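You operate a simulated robot arm through the tools that you are given. There is no shell and no other tool.

The job below is to be done with a simulated robot arm. You get a single attempt, and the scene is never put back.

TASK
Plug the black connector into port 2, tighten both thumb screws, then switch the box on.
Fine: the grey connector stays tight.

It is judged by the outcome, as a careful person would: the job done as asked, and still so three seconds after it is handed in. It fails if anything else is knocked over, pushed out of place, dropped, spilled or broken.

THE ROBOT
A 7-joint arm with a two-finger parallel gripper, fixed in place. Base frame: the origin is on the floor under the middle of its stand, x ahead of it, y to its left, z up; the work surface is at about z = 0.74. Units: m, degrees, N and s.
With the tool pointing down near the work surface it reaches from about 0.1 to 0.66 m from the base axis. Its first joint turns from -66.0 to 66.0 degrees. Payload 1.57 kg.
Tool frame: the origin (TCP) lies between the finger pads and is the grasp point; the fingertips stand 0.03 m ahead of it; z points along the fingers, y is the line along which they close. Largest opening 0.08 m; finger width 0.017, thickness 0.012; the body of the gripper, 0.04 by 0.082 m, starts 0.08 m behind the TCP.
Orientation is that of the tool frame in the base frame, as a unit quaternion [w, x, y, z]. With the fingers straight down and closing along the base's y, the tool's x points along the base's -x, its y along +y and its z along -z.

THE INTERFACE
- The arm moves only by the tool play_rows. Its arguments are lists of equal length, an entry for each row: "xyz": the shift along the tool's x, y, z in m, a list of three; "turn": the turn, a rotation vector about the tool's x, y, z in degrees, a list of three. In form: {"xyz": [[dx, dy, dz], ...], "turn": [[wx, wy, wz], ...]}. A call has 1 to 20 rows; each row shifts and turns the commanded pose from where the row before left it, along the tool's axes as they then stand. "grip" is the opening in per cent of the stroke, from 0 (shut) to 100 (fully open), set as the call begins (left out, the last holds). A row lasts 0.2 s, in which the tool goes at most 0.05 m and 8.6 degrees; a call with a longer step from one row to the next is refused whole, and so is a gripper value outside its range. Where a pose cannot be reached the arm comes as near as it can. A force on the tool above 40 N (or 10 N above the force at the start of the call, whichever is more), or a blocked arm, ends the call early, and 0.2 s more pass. The fingers move at their own pace (about 0.072 m/s each) and stop on an object; they squeeze with about 20 N. The grip force told is the motor's: it shows also when the fingers shut on nothing. Time passes only in rows, and 0.2 s behind the last, so rows that do not move let the fingers close. The reply holds the time, the measured pose of the TCP, the force on the tool along the base axes, the opening and the grip force, in the units named above and with some noise, with the torque about the TCP (base axes, N m) and any sound that the robot's microphone picked up, and new pictures: "pictures" is both (left out), scene, wrist or none.
- Cameras (640 x 400 px; columns grow to the right, rows downward): "scene" is fixed at [0.0727, 0.4635, 1.4066]; the picture's right is [-0.45, -0.90, 0.00], its down [-0.63, 0.31, -0.71] and it looks along [0.64, -0.32, -0.70] (base axes); focal length 373 px, centre (320, 200). "wrist" rides on the gripper at [0.072, -0.007, -0.122] in the tool frame; the picture's right is [0.09, 1.00, 0.00], its down [-0.84, 0.08, -0.54] and it looks along [-0.54, 0.05, 0.84] (tool axes); focal length 238 px, centre (320, 200). There is no depth. A picture from a camera that has moved, and an enlarged one, comes with that camera's place and axes in the base frame and with its lens.
- zoom(camera, box): a new picture of the part [left, top, right, bottom] of that camera's present view, enlarged. No time passes.
- finish_job(): hands the job in; it is judged then, once.

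Places have to be worked out from the pictures, the camera data and where the tool is seen. Open the gripper and draw the arm clear of the work before you hand the job in, unless the task says otherwise.

The tools are called as name(argument=value, ...) on one line, values as JSON. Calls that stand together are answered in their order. play_rows: Moves the arm, as the interface text tells. Its arguments: {"type":"object","properties":{"xyz":{"type":"array"},"turn":{"type":"array"},"grip":{"type":"number"},"pictures":{"type":"string","enum":["both","scene","wrist","none"]}},"required":["xyz","turn"]} The other tools are called the same way: zoom (camera, box) takes an enlarged picture of a part of a camera's view; finish_job () hands the job in.

At the start:

```text
time: 0.0
tool_pos: [0.4828, 0.184, 1.0014]
ee_rot: [0.0, 0.0, 1.0, 0.0]
wrist_force: [-0.3, 0.0, 0.7]
ft_torque: [-0.02, -0.01, -0.03]
width: 0.08
gripper_force: 0.2
```

scene: 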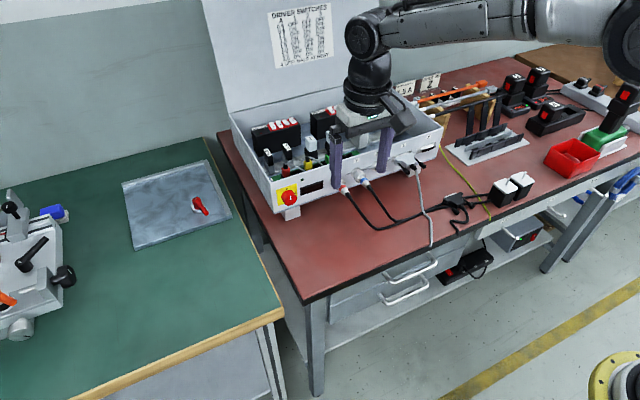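
wrist: 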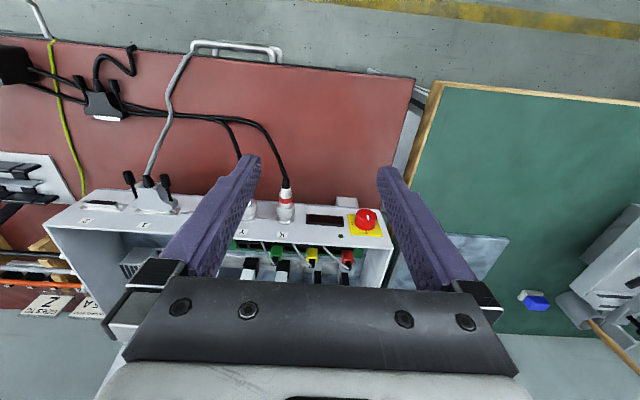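

I start by looking closely at the box, the connectors and the cables before moving anything.

zoom(camera="scene", box=[220, 80, 460, 230])

zoom(camera="scene", box=[380, 140, 540, 240])

zoom(camera="wrist", box=[0, 30, 240, 240])

zoom(camera="wrist", box=[220, 160, 420, 300])

```text
2.67 times, centred on (340, 155) of scene
camera zoom: at [0.0727, 0.4635, 1.4066], right [-0.45, -0.9, 0.0], down [-0.63, 0.31, -0.71], along [0.64, -0.32, -0.7], focal length 996 px, centre (267, 320)
```

zoom: 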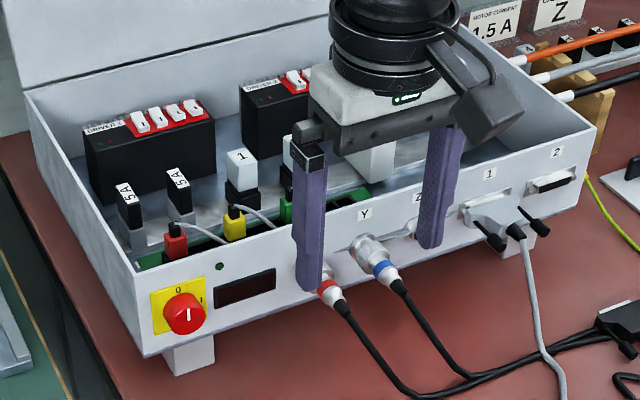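

```text
4.00 times, centred on (460, 190) of scene
camera zoom: at [0.0727, 0.4635, 1.4066], right [-0.45, -0.9, 0.0], down [-0.63, 0.31, -0.71], along [0.64, -0.32, -0.7], focal length 1494 px, centre (-240, 240)
```

zoom: 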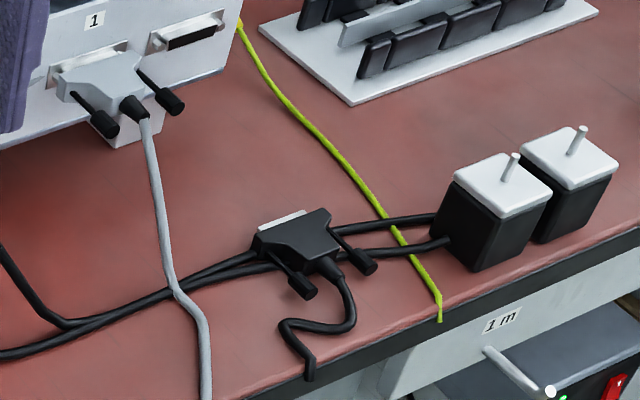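

```text
1.90 times, centred on (120, 135) of wrist
camera zoom: at [0.4107, 0.1764, 1.1251], right [-0.09, 1.0, 0.0], down [0.84, 0.08, 0.54], along [0.54, 0.05, -0.84], focal length 454 px, centre (701, 324)
```

zoom: 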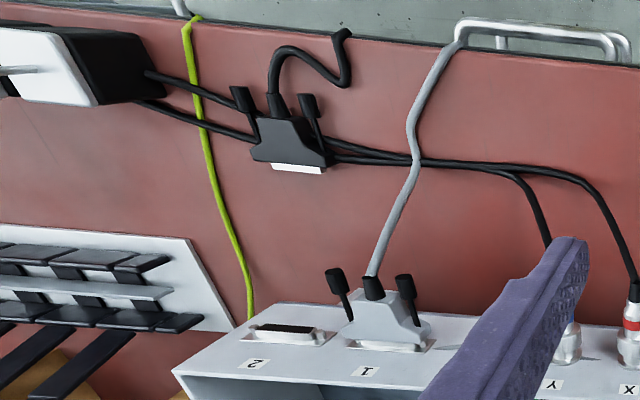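

```text
2.86 times, centred on (320, 230) of wrist
camera zoom: at [0.4107, 0.1764, 1.1251], right [-0.09, 1.0, 0.0], down [0.84, 0.08, 0.54], along [0.54, 0.05, -0.84], focal length 681 px, centre (320, 114)
```

zoom: 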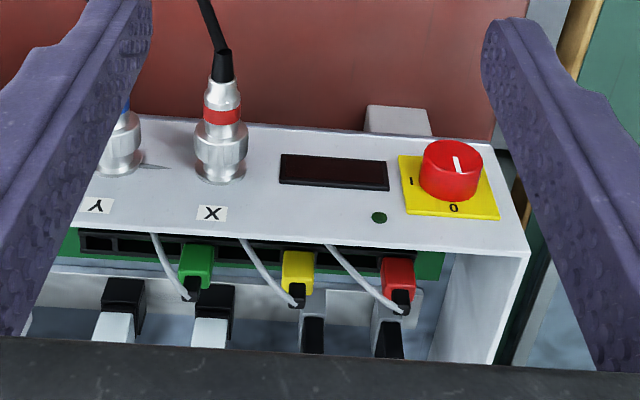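

The black connector lies at about (0.51, -0.135, 0.755) with its face towards the box. Port 2 is near (0.624, -0.111, 0.847) on the front panel, and the knob is near (0.62, 0.263, 0.846). I move back and right at this height to get a closer look.

play_rows(xyz=[[0.04, 0, 0], [0.04, -0.02, 0], [0.03, -0.04, 0], [0, -0.045, 0], [0, -0.045, 0], [0, -0.045, 0], [0, -0.045, 0], [0, -0.03, 0], [0, -0.03, 0]], turn=[[0, 0, 0], [0, 0, 0], [0, 0, 0], [0, 0, 0], [0, 0, 0], [0, 0, 0], [0, 0, 0], [0, 0, 0], [0, 0, 0]])

```text
time: 2.0
tool_pos: [0.3743, -0.1164, 1.0006]
ee_rot: [0.0, -0.001, 1.0, 0.002]
wrist_force: [0.0, 0.3, -0.1]
ft_torque: [0.0, 0.02, 0.0]
width: 0.0802
gripper_force: 0.1
camera wrist: at [0.3018, -0.1238, 1.1243], right [-0.09, 1.0, 0.0], down [0.84, 0.08, 0.54], along [0.54, 0.05, -0.84], focal length 238 px, centre (320, 200)
```

scene: 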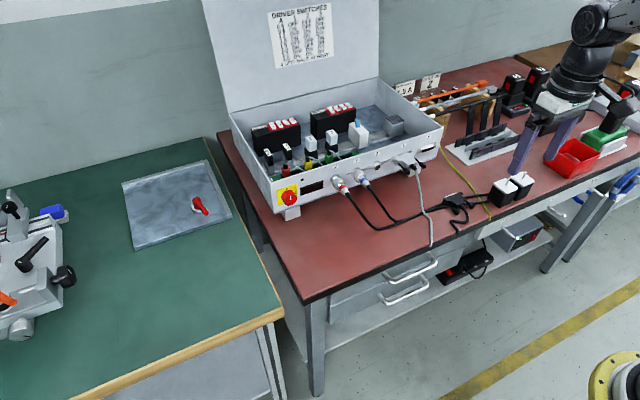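
wrist: 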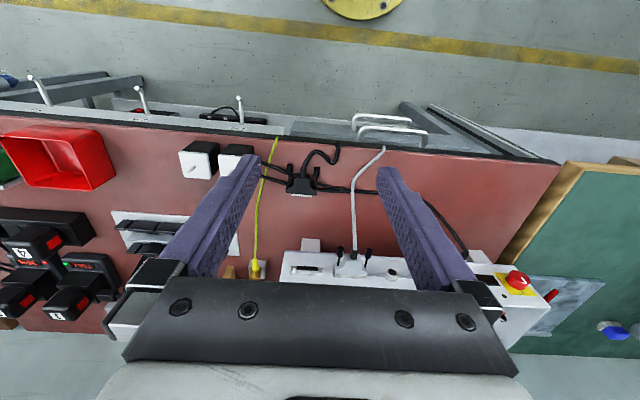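

zoom(camera="wrist", box=[240, 130, 400, 230])

zoom(camera="wrist", box=[230, 200, 430, 310])

zoom(camera="scene", box=[370, 120, 490, 200])

zoom(camera="scene", box=[425, 175, 505, 235])

```text
4.00 times, centred on (320, 180) of wrist
camera zoom: at [0.3018, -0.1238, 1.1243], right [-0.09, 1.0, 0.0], down [0.84, 0.08, 0.54], along [0.54, 0.05, -0.84], focal length 953 px, centre (320, 280)
```

zoom: 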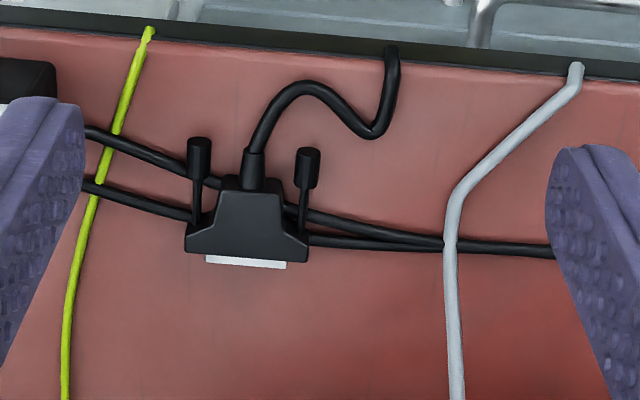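

```text
3.20 times, centred on (330, 255) of wrist
camera zoom: at [0.3018, -0.1238, 1.1243], right [-0.09, 1.0, 0.0], down [0.84, 0.08, 0.54], along [0.54, 0.05, -0.84], focal length 763 px, centre (288, 24)
```

zoom: 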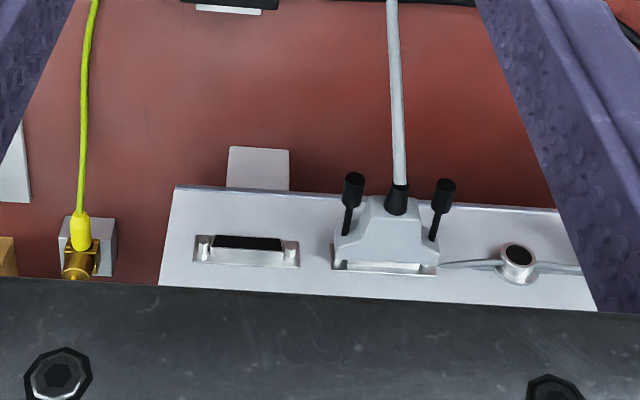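

```text
5.00 times, centred on (430, 160) of scene
camera zoom: at [0.0726, 0.4635, 1.4066], right [-0.45, -0.9, 0.0], down [-0.63, 0.31, -0.71], along [0.64, -0.32, -0.7], focal length 1867 px, centre (-230, 400)
```

zoom: 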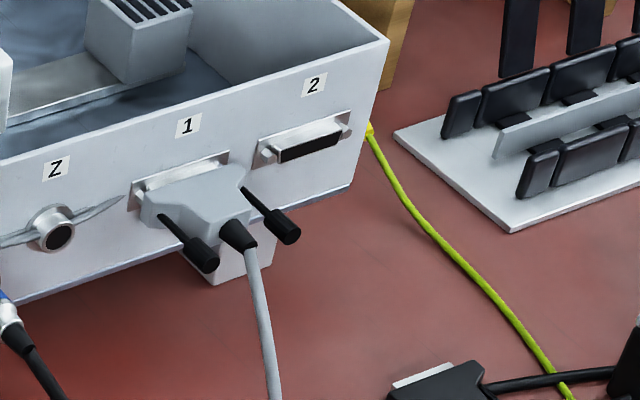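

```text
6.67 times, centred on (465, 205) of scene
camera zoom: at [0.0726, 0.4635, 1.4066], right [-0.45, -0.9, 0.0], down [-0.63, 0.31, -0.71], along [0.64, -0.32, -0.7], focal length 2489 px, centre (-647, 167)
```

zoom: 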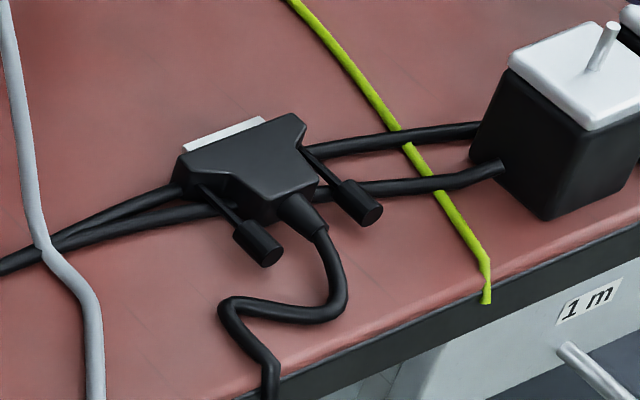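

The connector points straight at the box (along +x) and is about 55 mm wide, with cables running under it. I come down above it for a closer look, with the fingers straddling it along y.

play_rows(xyz=[[-0.03, -0.005, 0.02], [-0.035, -0.005, 0.03], [-0.035, -0.005, 0.03], [-0.025, -0.003, 0.03], [-0.012, -0.002, 0.02], [0, 0, 0]], turn=[[0, 0, 0], [0, 0, 0], [0, 0, 0], [0, 0, 0], [0, 0, 0], [0, 0, 0]])

```text
time: 3.4
tool_pos: [0.5109, -0.1357, 0.8704]
ee_rot: [0.001, 0.001, 1.0, 0.0]
wrist_force: [0.2, 0.8, -0.5]
ft_torque: [0.0, -0.03, -0.01]
width: 0.08
gripper_force: 0.1
camera wrist: at [0.4373, -0.1429, 0.9942], right [-0.09, 1.0, 0.0], down [0.84, 0.08, 0.54], along [0.54, 0.05, -0.84], focal length 238 px, centre (320, 200)
```

scene: 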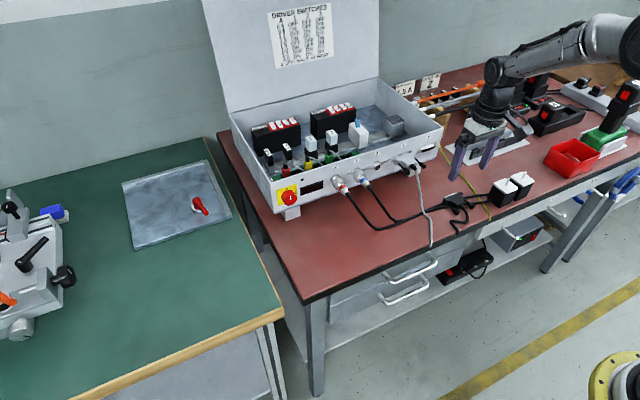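
wrist: 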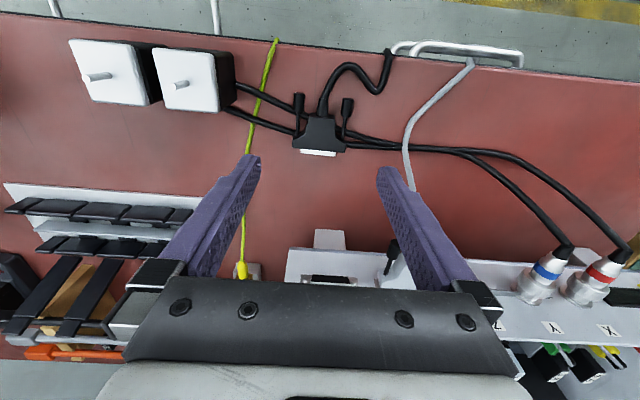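

The connector is well within view between the fingers. I zoom in on it and on port 2 to measure both.

zoom(camera="wrist", box=[270, 80, 370, 170])

zoom(camera="wrist", box=[270, 210, 410, 300])

zoom(camera="scene", box=[420, 120, 520, 240])

```text
4.44 times, centred on (320, 125) of wrist
camera zoom: at [0.4373, -0.1429, 0.9942], right [-0.09, 1.0, 0.0], down [0.84, 0.08, 0.54], along [0.54, 0.05, -0.84], focal length 1059 px, centre (320, 533)
```

zoom: 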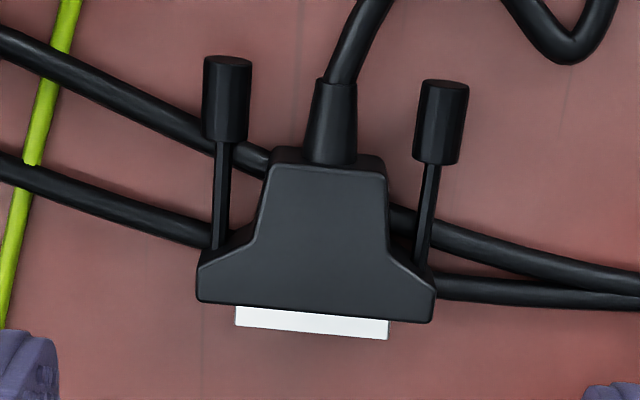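

```text
4.44 times, centred on (340, 255) of wrist
camera zoom: at [0.4373, -0.1429, 0.9942], right [-0.09, 1.0, 0.0], down [0.84, 0.08, 0.54], along [0.54, 0.05, -0.84], focal length 1059 px, centre (231, -44)
```

zoom: 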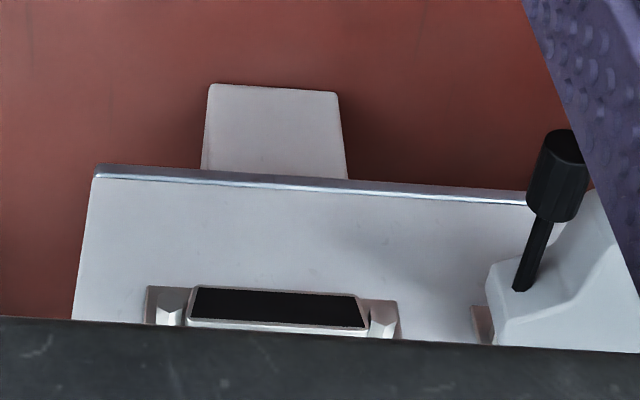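

```text
3.33 times, centred on (470, 180) of scene
camera zoom: at [0.0727, 0.4635, 1.4066], right [-0.45, -0.9, 0.0], down [-0.63, 0.31, -0.71], along [0.64, -0.32, -0.7], focal length 1244 px, centre (-180, 267)
```

zoom: 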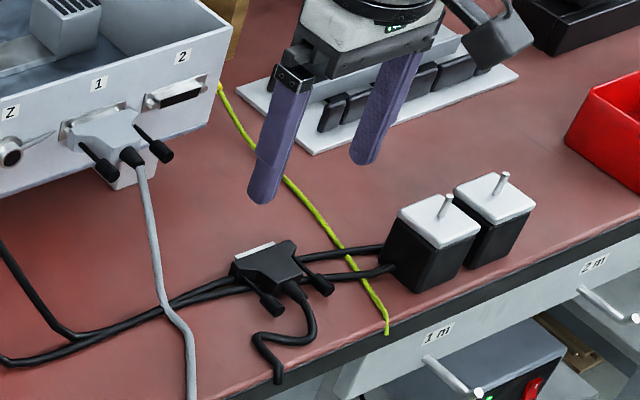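

The flange of the black connector runs y -0.1625…-0.108 with its front at x≈0.526 and a flange thickness of about 8 mm. I lower to z≈0.80 with the finger fronts just behind the flange face, then check.

play_rows(xyz=[[-0.005, 0, 0.025], [-0.0008, 0.0003, 0.025], [0, 0, 0.02], [0, 0, 0]], turn=[[0, 0, 0], [0, 0, 0], [0, 0, 0], [0, 0, 0]], grip=100)

```text
time: 4.4
tool_pos: [0.5173, -0.1369, 0.8014]
ee_rot: [0.001, 0.0, 1.0, 0.001]
wrist_force: [0.5, -0.1, 0.1]
ft_torque: [0.01, -0.05, -0.01]
width: 0.0802
gripper_force: 0.1
camera wrist: at [0.4434, -0.1423, 0.9246], right [-0.09, 1.0, 0.0], down [0.84, 0.08, 0.54], along [0.54, 0.05, -0.84], focal length 238 px, centre (320, 200)
```

scene: 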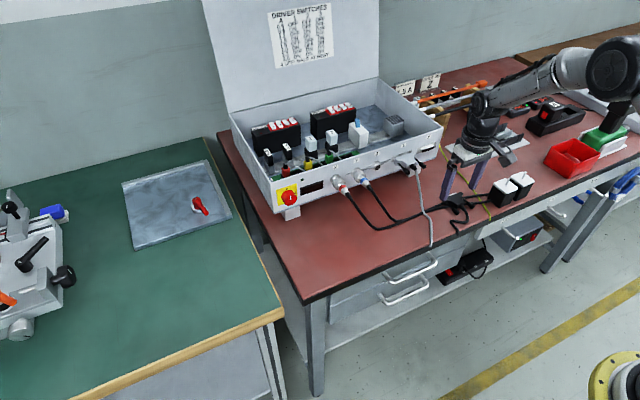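
wrist: 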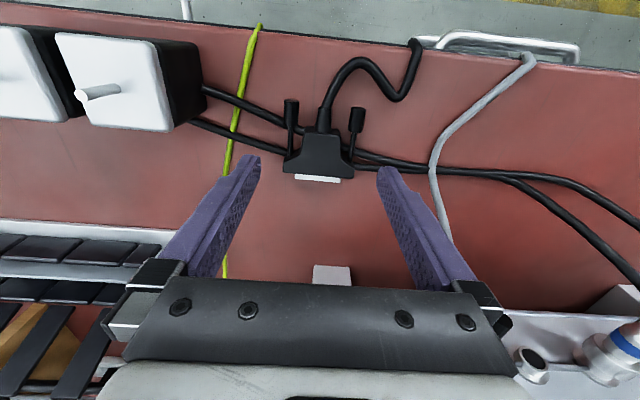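

zoom(camera="wrist", box=[225, 80, 415, 200])

zoom(camera="scene", box=[425, 140, 525, 220])

```text
3.33 times, centred on (320, 140) of wrist
camera zoom: at [0.4434, -0.1423, 0.9246], right [-0.09, 1.0, 0.0], down [0.84, 0.08, 0.54], along [0.54, 0.05, -0.84], focal length 794 px, centre (320, 400)
```

zoom: 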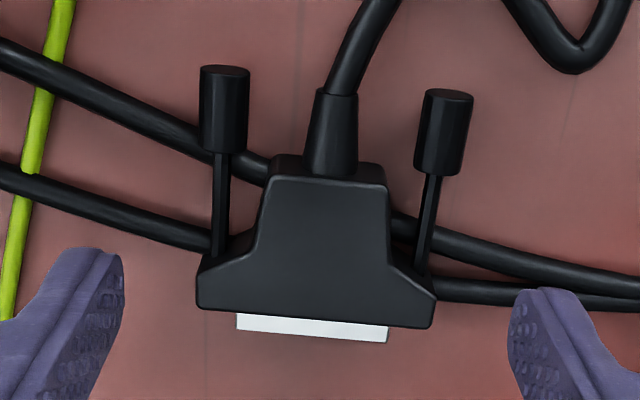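

```text
5.00 times, centred on (475, 180) of scene
camera zoom: at [0.0727, 0.4635, 1.4066], right [-0.45, -0.9, 0.0], down [-0.63, 0.31, -0.71], along [0.64, -0.32, -0.7], focal length 1867 px, centre (-455, 300)
```

zoom: 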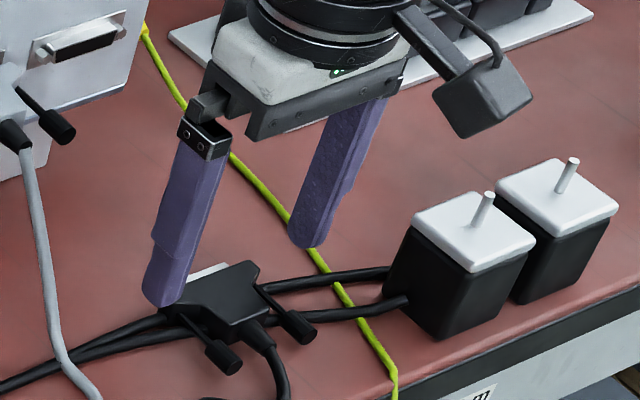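

The flange top is near z≈0.758–0.76 and the fingers straddle it cleanly. I lower by 24 mm so the tips stay just above the cables, then look before closing.

play_rows(xyz=[[0, 0.0005, 0.01], [0, 0, 0.008], [0, 0, 0.006], [0, 0, 0]], turn=[[0, 0, 0], [0, 0, 0], [0, 0, 0], [0, 0, 0]], grip=100)

zoom(camera="scene", box=[425, 150, 505, 220])

zoom(camera="wrist", box=[225, 100, 415, 220])

```text
time: 5.4
tool_pos: [0.5166, -0.1354, 0.7781]
ee_rot: [0.001, 0.0, 1.0, 0.002]
wrist_force: [-0.7, 0.3, 1.0]
ft_torque: [-0.01, 0.0, 0.03]
width: 0.0799
gripper_force: 0.1
camera wrist: at [0.4439, -0.1419, 0.9007], right [-0.09, 1.0, 0.0], down [0.84, 0.08, 0.54], along [0.54, 0.05, -0.84], focal length 238 px, centre (320, 200)
```

scene: 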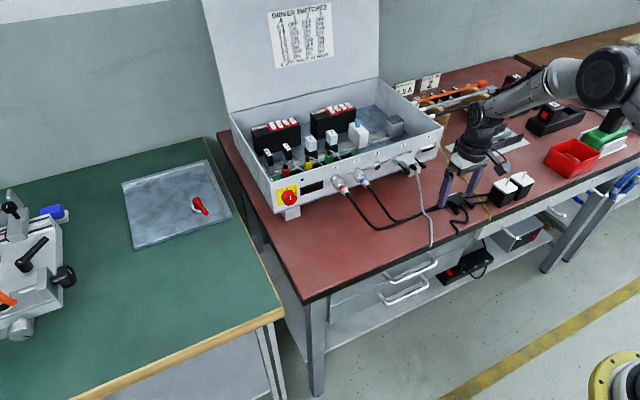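
wrist: 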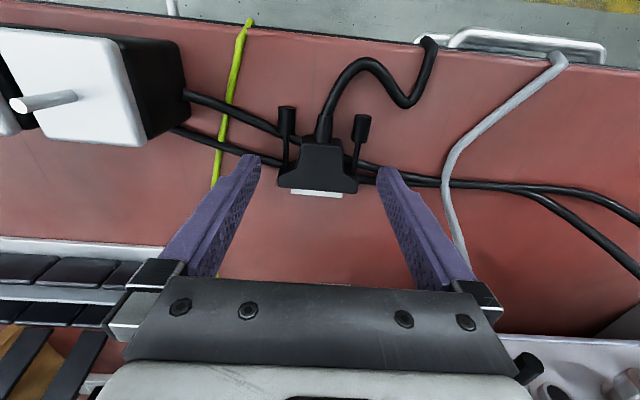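

```text
5.71 times, centred on (465, 185) of scene
camera zoom: at [0.0727, 0.4635, 1.4066], right [-0.45, -0.9, 0.0], down [-0.63, 0.31, -0.71], along [0.64, -0.32, -0.7], focal length 2134 px, centre (-509, 286)
```

zoom: 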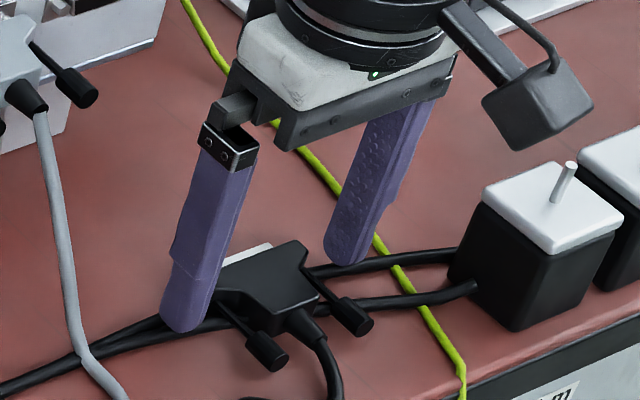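

```text
3.33 times, centred on (320, 160) of wrist
camera zoom: at [0.4439, -0.1419, 0.9007], right [-0.09, 1.0, 0.0], down [0.84, 0.08, 0.54], along [0.54, 0.05, -0.84], focal length 794 px, centre (320, 333)
```

zoom: 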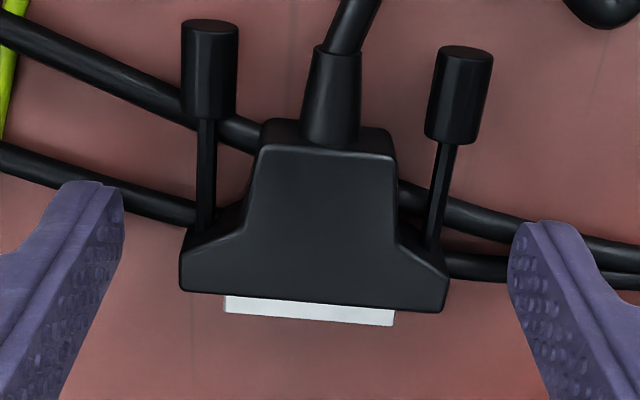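

The tips are at z≈0.748, either side of the flange and clear of the cables. I close the gripper.

play_rows(xyz=[[0, 0, 0], [0, 0, 0], [0, 0, 0], [0, 0, 0]], turn=[[0, 0, 0], [0, 0, 0], [0, 0, 0], [0, 0, 0]], grip=0, pictures="wrist")

zoom(camera="wrist", box=[225, 100, 415, 220])

zoom(camera="scene", box=[425, 150, 505, 220])

```text
time: 6.4
tool_pos: [0.5171, -0.1355, 0.7771]
ee_rot: [0.0, 0.0, 1.0, 0.001]
wrist_force: [0.3, -0.3, 0.8]
ft_torque: [0.01, 0.0, -0.02]
width: 0.0552
gripper_force: 20.3
camera wrist: at [0.4439, -0.1419, 0.9007], right [-0.09, 1.0, 0.0], down [0.84, 0.08, 0.54], along [0.54, 0.05, -0.84], focal length 238 px, centre (320, 200)
```

wrist: 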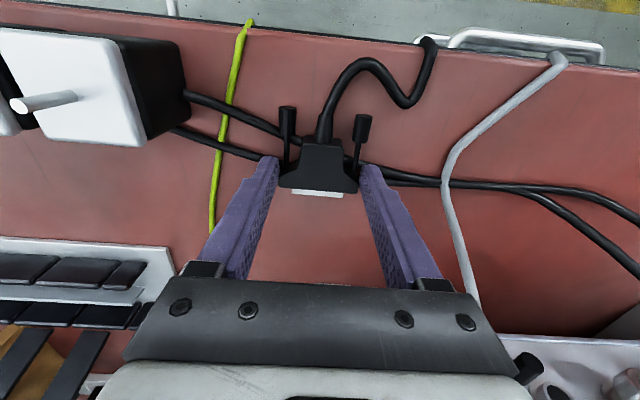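

```text
3.33 times, centred on (320, 160) of wrist
camera zoom: at [0.4439, -0.1419, 0.9007], right [-0.09, 1.0, 0.0], down [0.84, 0.08, 0.54], along [0.54, 0.05, -0.84], focal length 794 px, centre (320, 333)
```

zoom: 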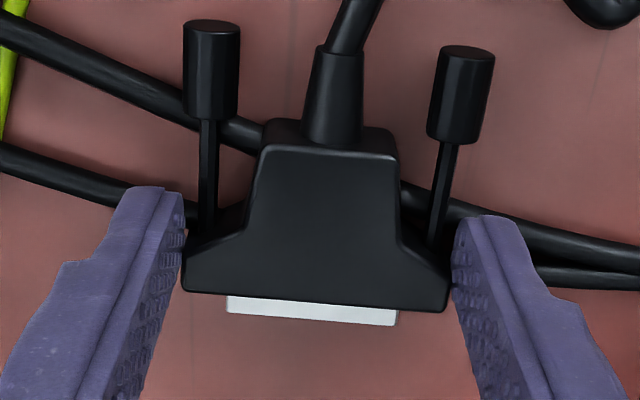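

```text
5.71 times, centred on (465, 185) of scene
camera zoom: at [0.0727, 0.4635, 1.4066], right [-0.45, -0.9, 0.0], down [-0.63, 0.31, -0.71], along [0.64, -0.32, -0.7], focal length 2134 px, centre (-509, 286)
```

zoom: 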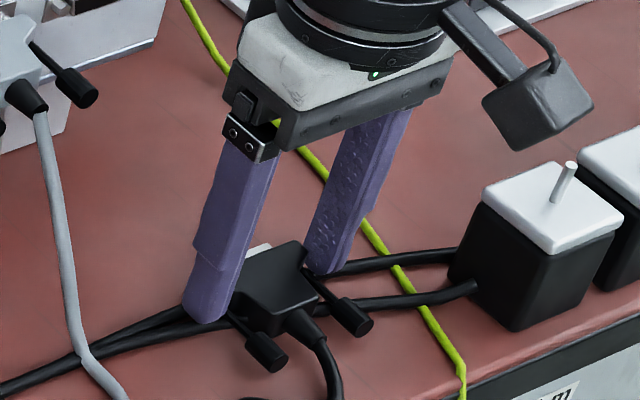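

The grip holds at 55.2 mm with 20 N. I lift straight up a few centimetres and check that the connector comes along level.

play_rows(xyz=[[0, 0, -0.008], [0, 0, -0.012], [0, 0, -0.015], [0, 0, -0.015], [0, 0, 0]], turn=[[0, 0, 0], [0, 0, 0], [0, 0, 0], [0, 0, 0], [0, 0, 0]], pictures="both")

zoom(camera="wrist", box=[225, 100, 415, 220])

zoom(camera="scene", box=[400, 120, 500, 220])

```text
time: 7.6
tool_pos: [0.5162, -0.1364, 0.827]
ee_rot: [-0.001, -0.001, 1.0, 0.002]
wrist_force: [-0.6, -0.3, -1.1]
ft_torque: [0.02, 0.01, 0.0]
width: 0.0552
gripper_force: 20.2
camera wrist: at [0.4439, -0.1426, 0.9508], right [-0.09, 1.0, 0.0], down [0.84, 0.08, 0.54], along [0.54, 0.05, -0.84], focal length 238 px, centre (320, 200)
```

scene: 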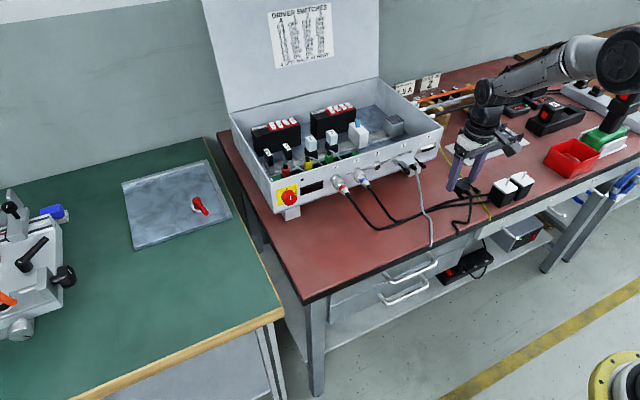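
wrist: 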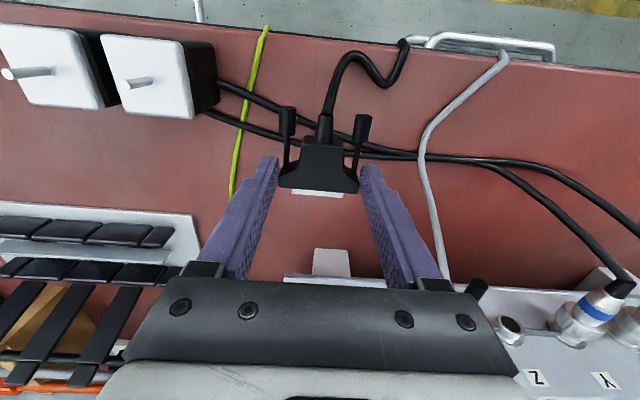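

```text
3.33 times, centred on (320, 160) of wrist
camera zoom: at [0.4439, -0.1426, 0.9508], right [-0.09, 1.0, 0.0], down [0.84, 0.08, 0.54], along [0.54, 0.05, -0.84], focal length 794 px, centre (320, 333)
```

zoom: 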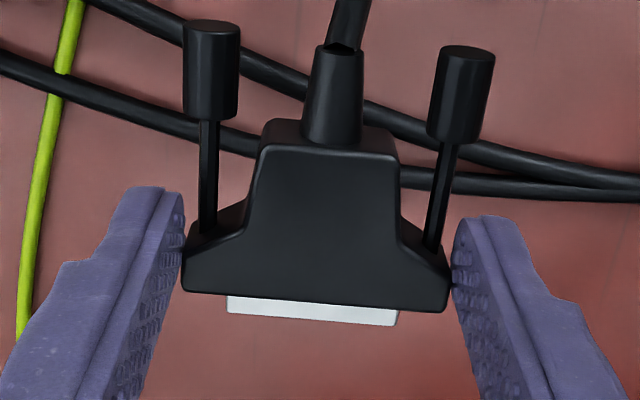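

```text
4.00 times, centred on (450, 170) of scene
camera zoom: at [0.0727, 0.4635, 1.4066], right [-0.45, -0.9, 0.0], down [-0.63, 0.31, -0.71], along [0.64, -0.32, -0.7], focal length 1494 px, centre (-200, 320)
```

zoom: 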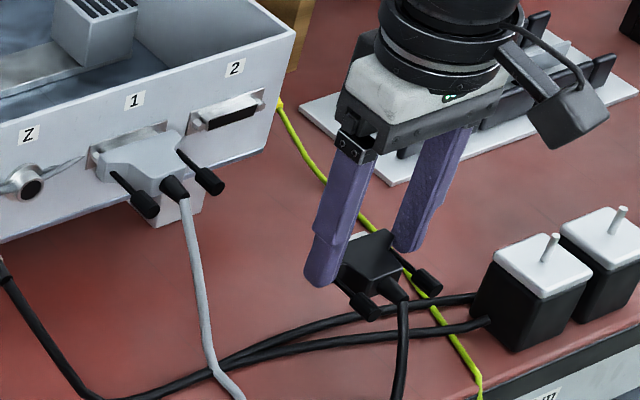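

The connector is level and held about 26 mm below the TCP, and the cable follows freely. I raise it to port height, shift to y≈-0.1145 and move forward to about 25 mm short of the port.

play_rows(xyz=[[0, 0, -0.015], [0, 0.005, -0.016], [0, 0.008, -0.015], [-0.01, 0.009, 0], [-0.015, 0, 0], [-0.015, 0, 0], [-0.012, 0, 0], [-0.006, 0, 0], [0, 0, 0]], turn=[[0, 0, 0], [0, 0, 0], [0, 0, 0], [0, 0, 0], [0, 0, 0], [0, 0, 0], [0, 0, 0], [0, 0, 0], [0, 0, 0]])

zoom(camera="wrist", box=[225, 110, 475, 270])

zoom(camera="scene", box=[380, 110, 480, 200])

```text
time: 9.6
tool_pos: [0.5751, -0.1137, 0.8737]
ee_rot: [0.001, -0.001, 1.0, 0.0]
wrist_force: [-0.7, 0.2, -1.0]
ft_torque: [-0.01, -0.03, 0.0]
width: 0.0553
gripper_force: 19.8
camera wrist: at [0.5019, -0.1205, 0.9964], right [-0.09, 1.0, 0.0], down [0.84, 0.08, 0.54], along [0.54, 0.05, -0.84], focal length 238 px, centre (320, 200)
```

scene: 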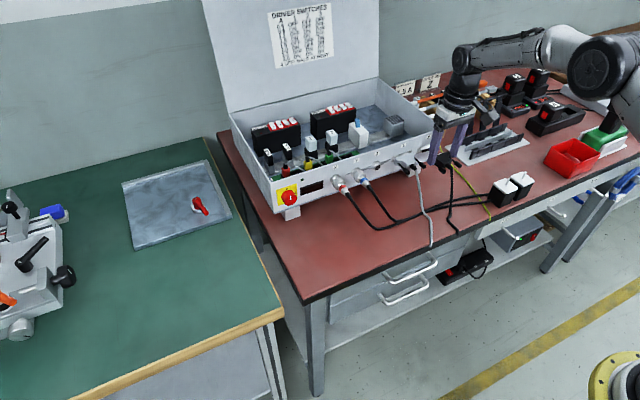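
wrist: 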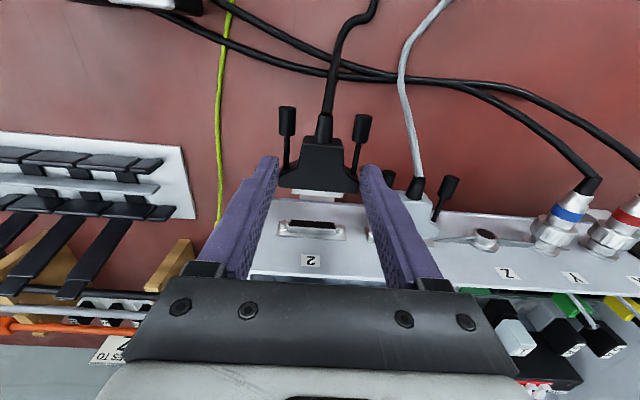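

```text
2.50 times, centred on (350, 190) of wrist
camera zoom: at [0.5019, -0.1205, 0.9964], right [-0.09, 1.0, 0.0], down [0.84, 0.08, 0.54], along [0.54, 0.05, -0.84], focal length 596 px, centre (245, 225)
```

zoom: 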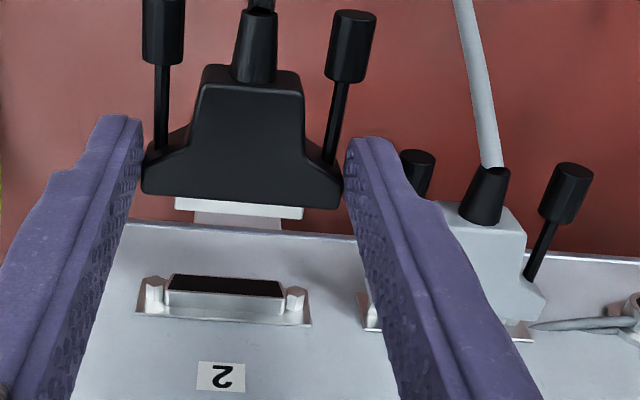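

```text
4.44 times, centred on (430, 155) of scene
camera zoom: at [0.0727, 0.4635, 1.4066], right [-0.45, -0.9, 0.0], down [-0.63, 0.31, -0.71], along [0.64, -0.32, -0.7], focal length 1659 px, centre (-169, 400)
```

zoom: 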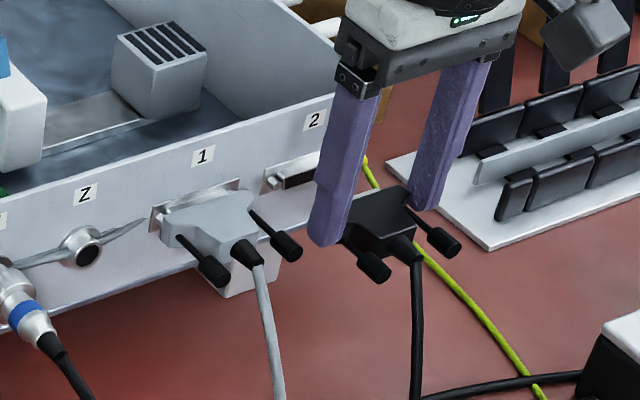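

The pose looks close to right. I zoom in more to compare the black connector's height with the grey one's (which is seated in port 1) and with port 2.

zoom(camera="scene", box=[410, 145, 490, 195])

zoom(camera="wrist", box=[260, 160, 380, 250])

zoom(camera="wrist", box=[350, 160, 470, 260])

zoom(camera="wrist", box=[260, 90, 400, 200])

```text
8.00 times, centred on (450, 170) of scene
camera zoom: at [0.0727, 0.4635, 1.4066], right [-0.45, -0.9, 0.0], down [-0.63, 0.31, -0.71], along [0.64, -0.32, -0.7], focal length 2987 px, centre (-720, 440)
```

zoom: 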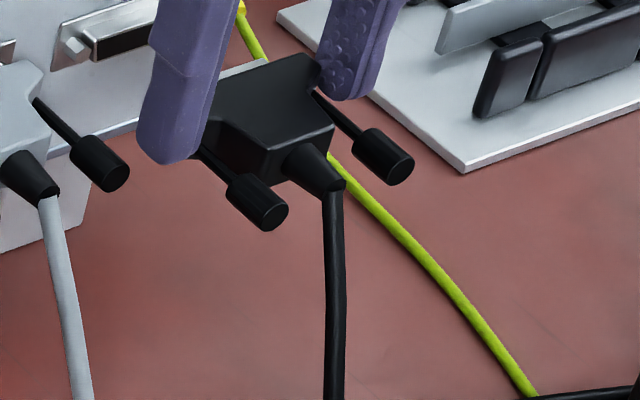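

```text
4.44 times, centred on (320, 205) of wrist
camera zoom: at [0.5019, -0.1205, 0.9964], right [-0.09, 1.0, 0.0], down [0.84, 0.08, 0.54], along [0.54, 0.05, -0.84], focal length 1059 px, centre (320, 178)
```

zoom: 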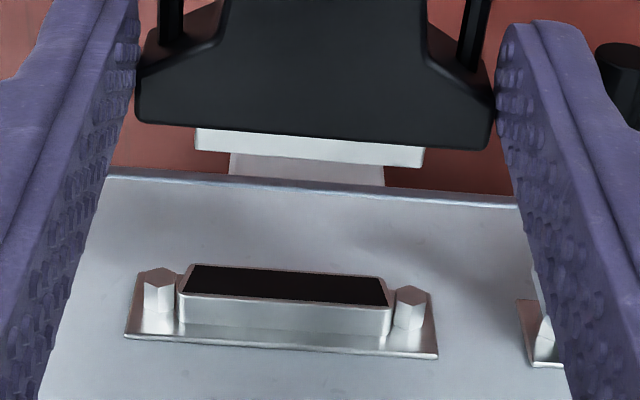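

```text
4.00 times, centred on (410, 210) of wrist
camera zoom: at [0.5019, -0.1205, 0.9964], right [-0.09, 1.0, 0.0], down [0.84, 0.08, 0.54], along [0.54, 0.05, -0.84], focal length 953 px, centre (-40, 160)
```

zoom: 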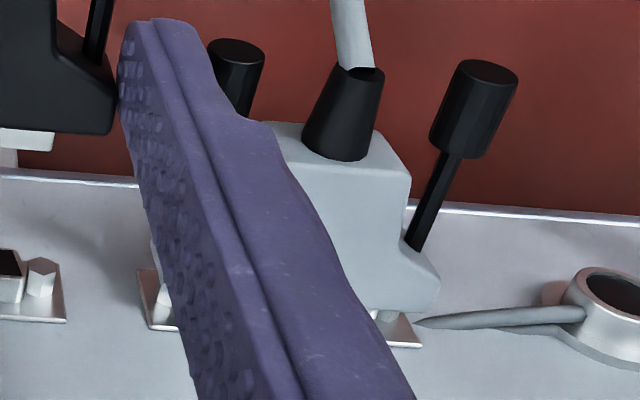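

```text
3.64 times, centred on (330, 145) of wrist
camera zoom: at [0.5019, -0.1205, 0.9964], right [-0.09, 1.0, 0.0], down [0.84, 0.08, 0.54], along [0.54, 0.05, -0.84], focal length 867 px, centre (284, 400)
```

zoom: 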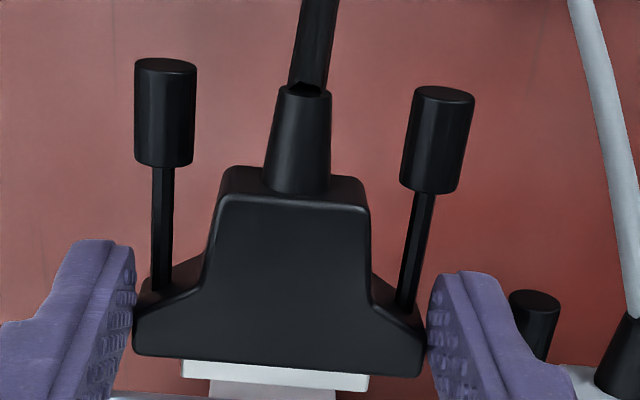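

My estimates put the connector a few millimetres higher than the port. I take finer zooms to pin that down.

zoom(camera="scene", box=[396, 152, 436, 177])

zoom(camera="scene", box=[430, 152, 470, 177])

zoom(camera="wrist", box=[260, 96, 320, 136])

zoom(camera="wrist", box=[330, 100, 390, 140])

zoom(camera="wrist", box=[365, 160, 475, 240])

```text
16.00 times, centred on (416, 164) of scene
camera zoom: at [0.0727, 0.4635, 1.4066], right [-0.45, -0.9, 0.0], down [-0.63, 0.31, -0.71], along [0.64, -0.32, -0.7], focal length 5974 px, centre (-1216, 768)
```

zoom: 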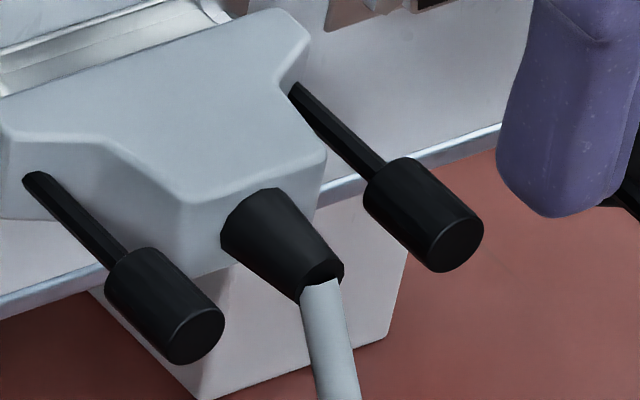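

```text
16.00 times, centred on (450, 164) of scene
camera zoom: at [0.0727, 0.4635, 1.4066], right [-0.45, -0.9, 0.0], down [-0.63, 0.31, -0.71], along [0.64, -0.32, -0.7], focal length 5974 px, centre (-1760, 768)
```

zoom: 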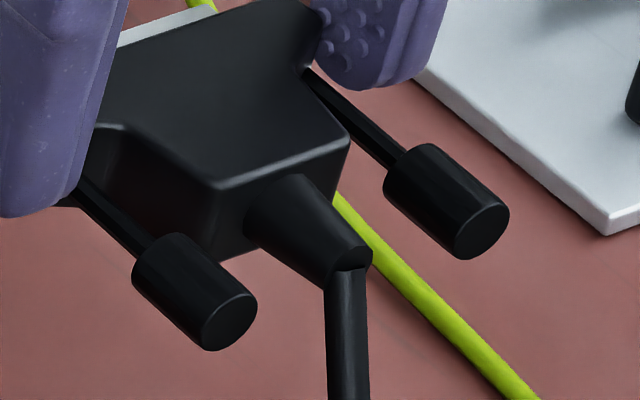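

```text
10.00 times, centred on (290, 116) of wrist
camera zoom: at [0.5019, -0.1205, 0.9964], right [-0.09, 1.0, 0.0], down [0.84, 0.08, 0.54], along [0.54, 0.05, -0.84], focal length 2384 px, centre (620, 1040)
```

zoom: 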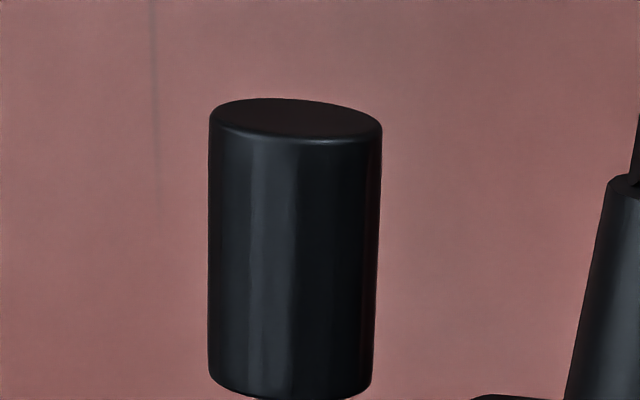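

```text
10.00 times, centred on (360, 120) of wrist
camera zoom: at [0.5019, -0.1205, 0.9964], right [-0.09, 1.0, 0.0], down [0.84, 0.08, 0.54], along [0.54, 0.05, -0.84], focal length 2384 px, centre (-80, 1000)
```

zoom: 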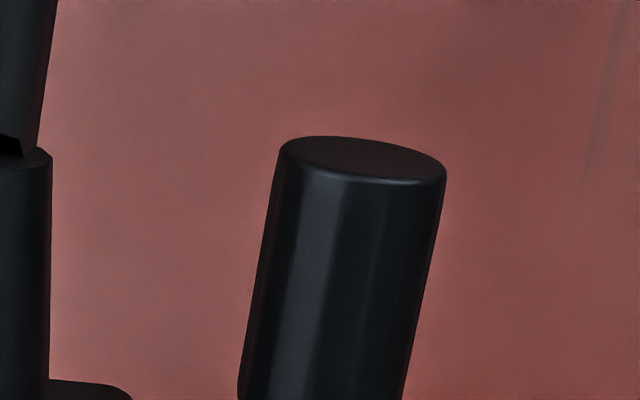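

```text
5.00 times, centred on (420, 200) of wrist
camera zoom: at [0.5019, -0.1205, 0.9964], right [-0.09, 1.0, 0.0], down [0.84, 0.08, 0.54], along [0.54, 0.05, -0.84], focal length 1192 px, centre (-180, 200)
```

zoom: 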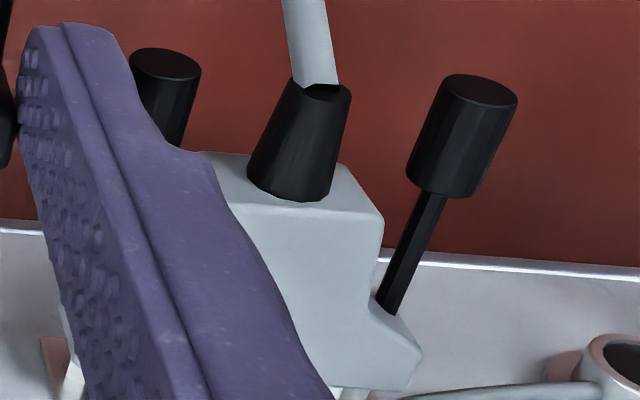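

Both cameras now agree that the black screw axis is about 4.7 mm higher than the grey one's. I take one more fine zoom of port 2's posts to fix its y and z.

zoom(camera="wrist", box=[280, 210, 350, 250])

zoom(camera="scene", box=[385, 135, 435, 165])

```text
9.14 times, centred on (315, 230) of wrist
camera zoom: at [0.5019, -0.1205, 0.9964], right [-0.09, 1.0, 0.0], down [0.84, 0.08, 0.54], along [0.54, 0.05, -0.84], focal length 2179 px, centre (366, -74)
```

zoom: 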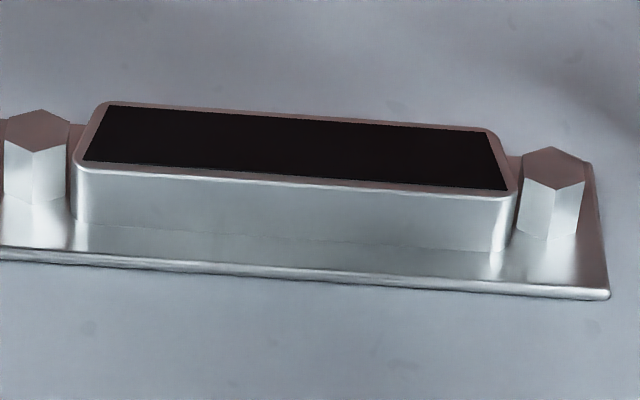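

```text
12.80 times, centred on (410, 150) of scene
camera zoom: at [0.0727, 0.4635, 1.4066], right [-0.45, -0.9, 0.0], down [-0.63, 0.31, -0.71], along [0.64, -0.32, -0.7], focal length 4779 px, centre (-832, 840)
```

zoom: 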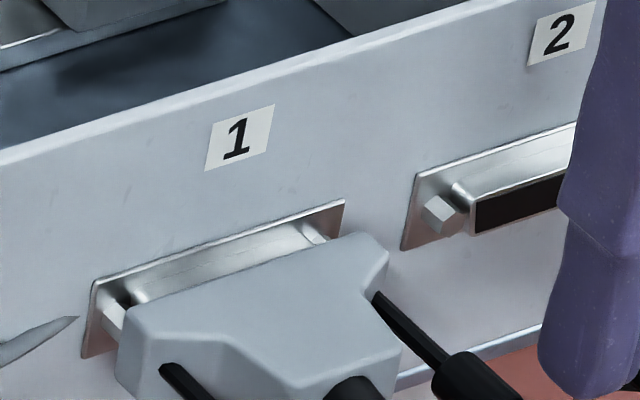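

Port 2's posts are about 4.4 mm lower and 1.8 mm further right than the connector's screws, and the seated position is about 38 mm ahead. I apply the correction and advance 22 mm, staying clear of contact.

play_rows(xyz=[[0, -0.0018, 0.0044], [-0.006, 0, 0], [-0.008, 0, 0], [-0.008, 0, 0], [0, 0, 0], [0, 0, 0]], turn=[[0, 0, 0], [0, 0, 0], [0, 0, 0], [0, 0, 0], [0, 0, 0], [0, 0, 0]])

zoom(camera="wrist", box=[260, 140, 380, 215])

zoom(camera="wrist", box=[260, 90, 390, 140])

zoom(camera="scene", box=[400, 140, 464, 180])

```text
time: 11.0
tool_pos: [0.5968, -0.116, 0.8691]
ee_rot: [0.001, 0.0, 1.0, 0.001]
wrist_force: [0.0, 0.0, -0.7]
ft_torque: [-0.02, 0.01, 0.02]
width: 0.0556
gripper_force: 20.4
camera wrist: at [0.5236, -0.1226, 0.9923], right [-0.09, 1.0, 0.0], down [0.84, 0.08, 0.54], along [0.54, 0.05, -0.84], focal length 238 px, centre (320, 200)
```

scene: 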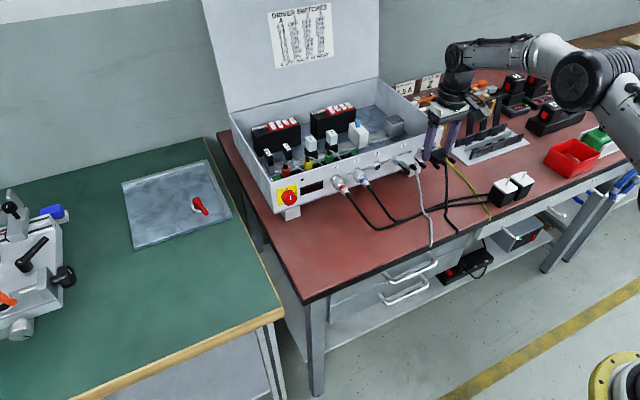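
wrist: 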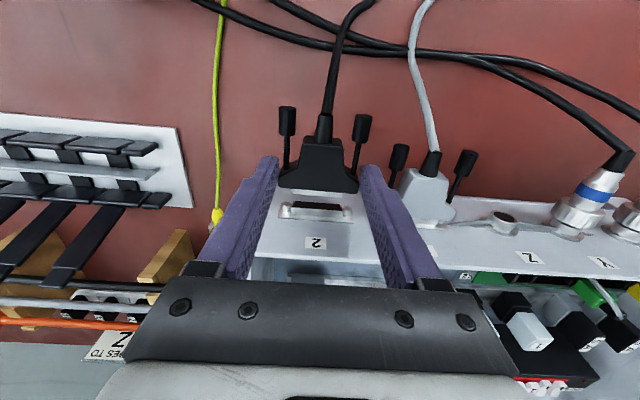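

```text
5.33 times, centred on (320, 178) of wrist
camera zoom: at [0.5236, -0.1226, 0.9923], right [-0.09, 1.0, 0.0], down [0.84, 0.08, 0.54], along [0.54, 0.05, -0.84], focal length 1271 px, centre (320, 320)
```

zoom: 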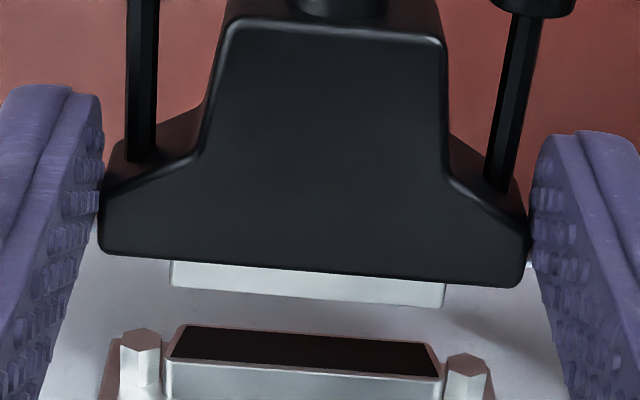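

```text
4.92 times, centred on (325, 115) of wrist
camera zoom: at [0.5236, -0.1226, 0.9923], right [-0.09, 1.0, 0.0], down [0.84, 0.08, 0.54], along [0.54, 0.05, -0.84], focal length 1173 px, centre (295, 618)
```

zoom: 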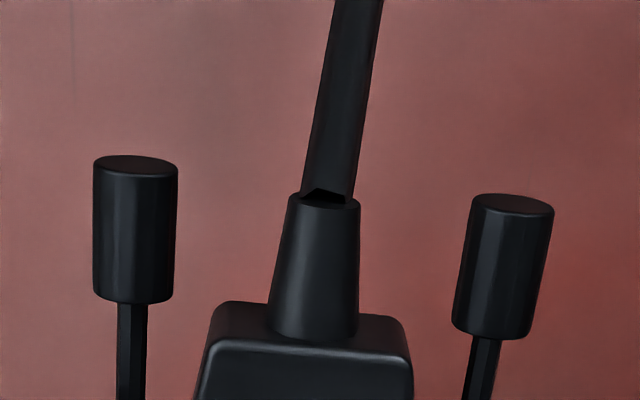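

```text
10.00 times, centred on (432, 160) of scene
camera zoom: at [0.0727, 0.4635, 1.4066], right [-0.45, -0.9, 0.0], down [-0.63, 0.31, -0.71], along [0.64, -0.32, -0.7], focal length 3734 px, centre (-800, 600)
```

zoom: 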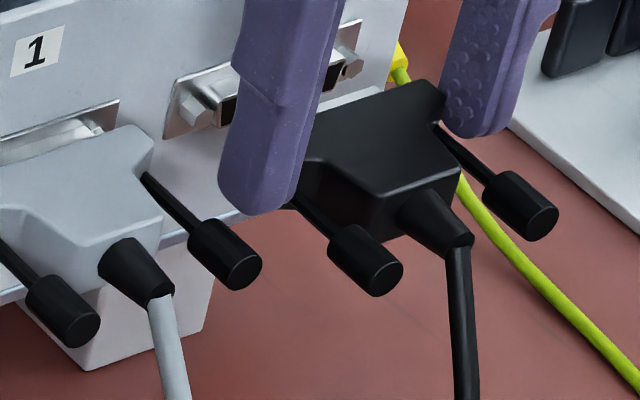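

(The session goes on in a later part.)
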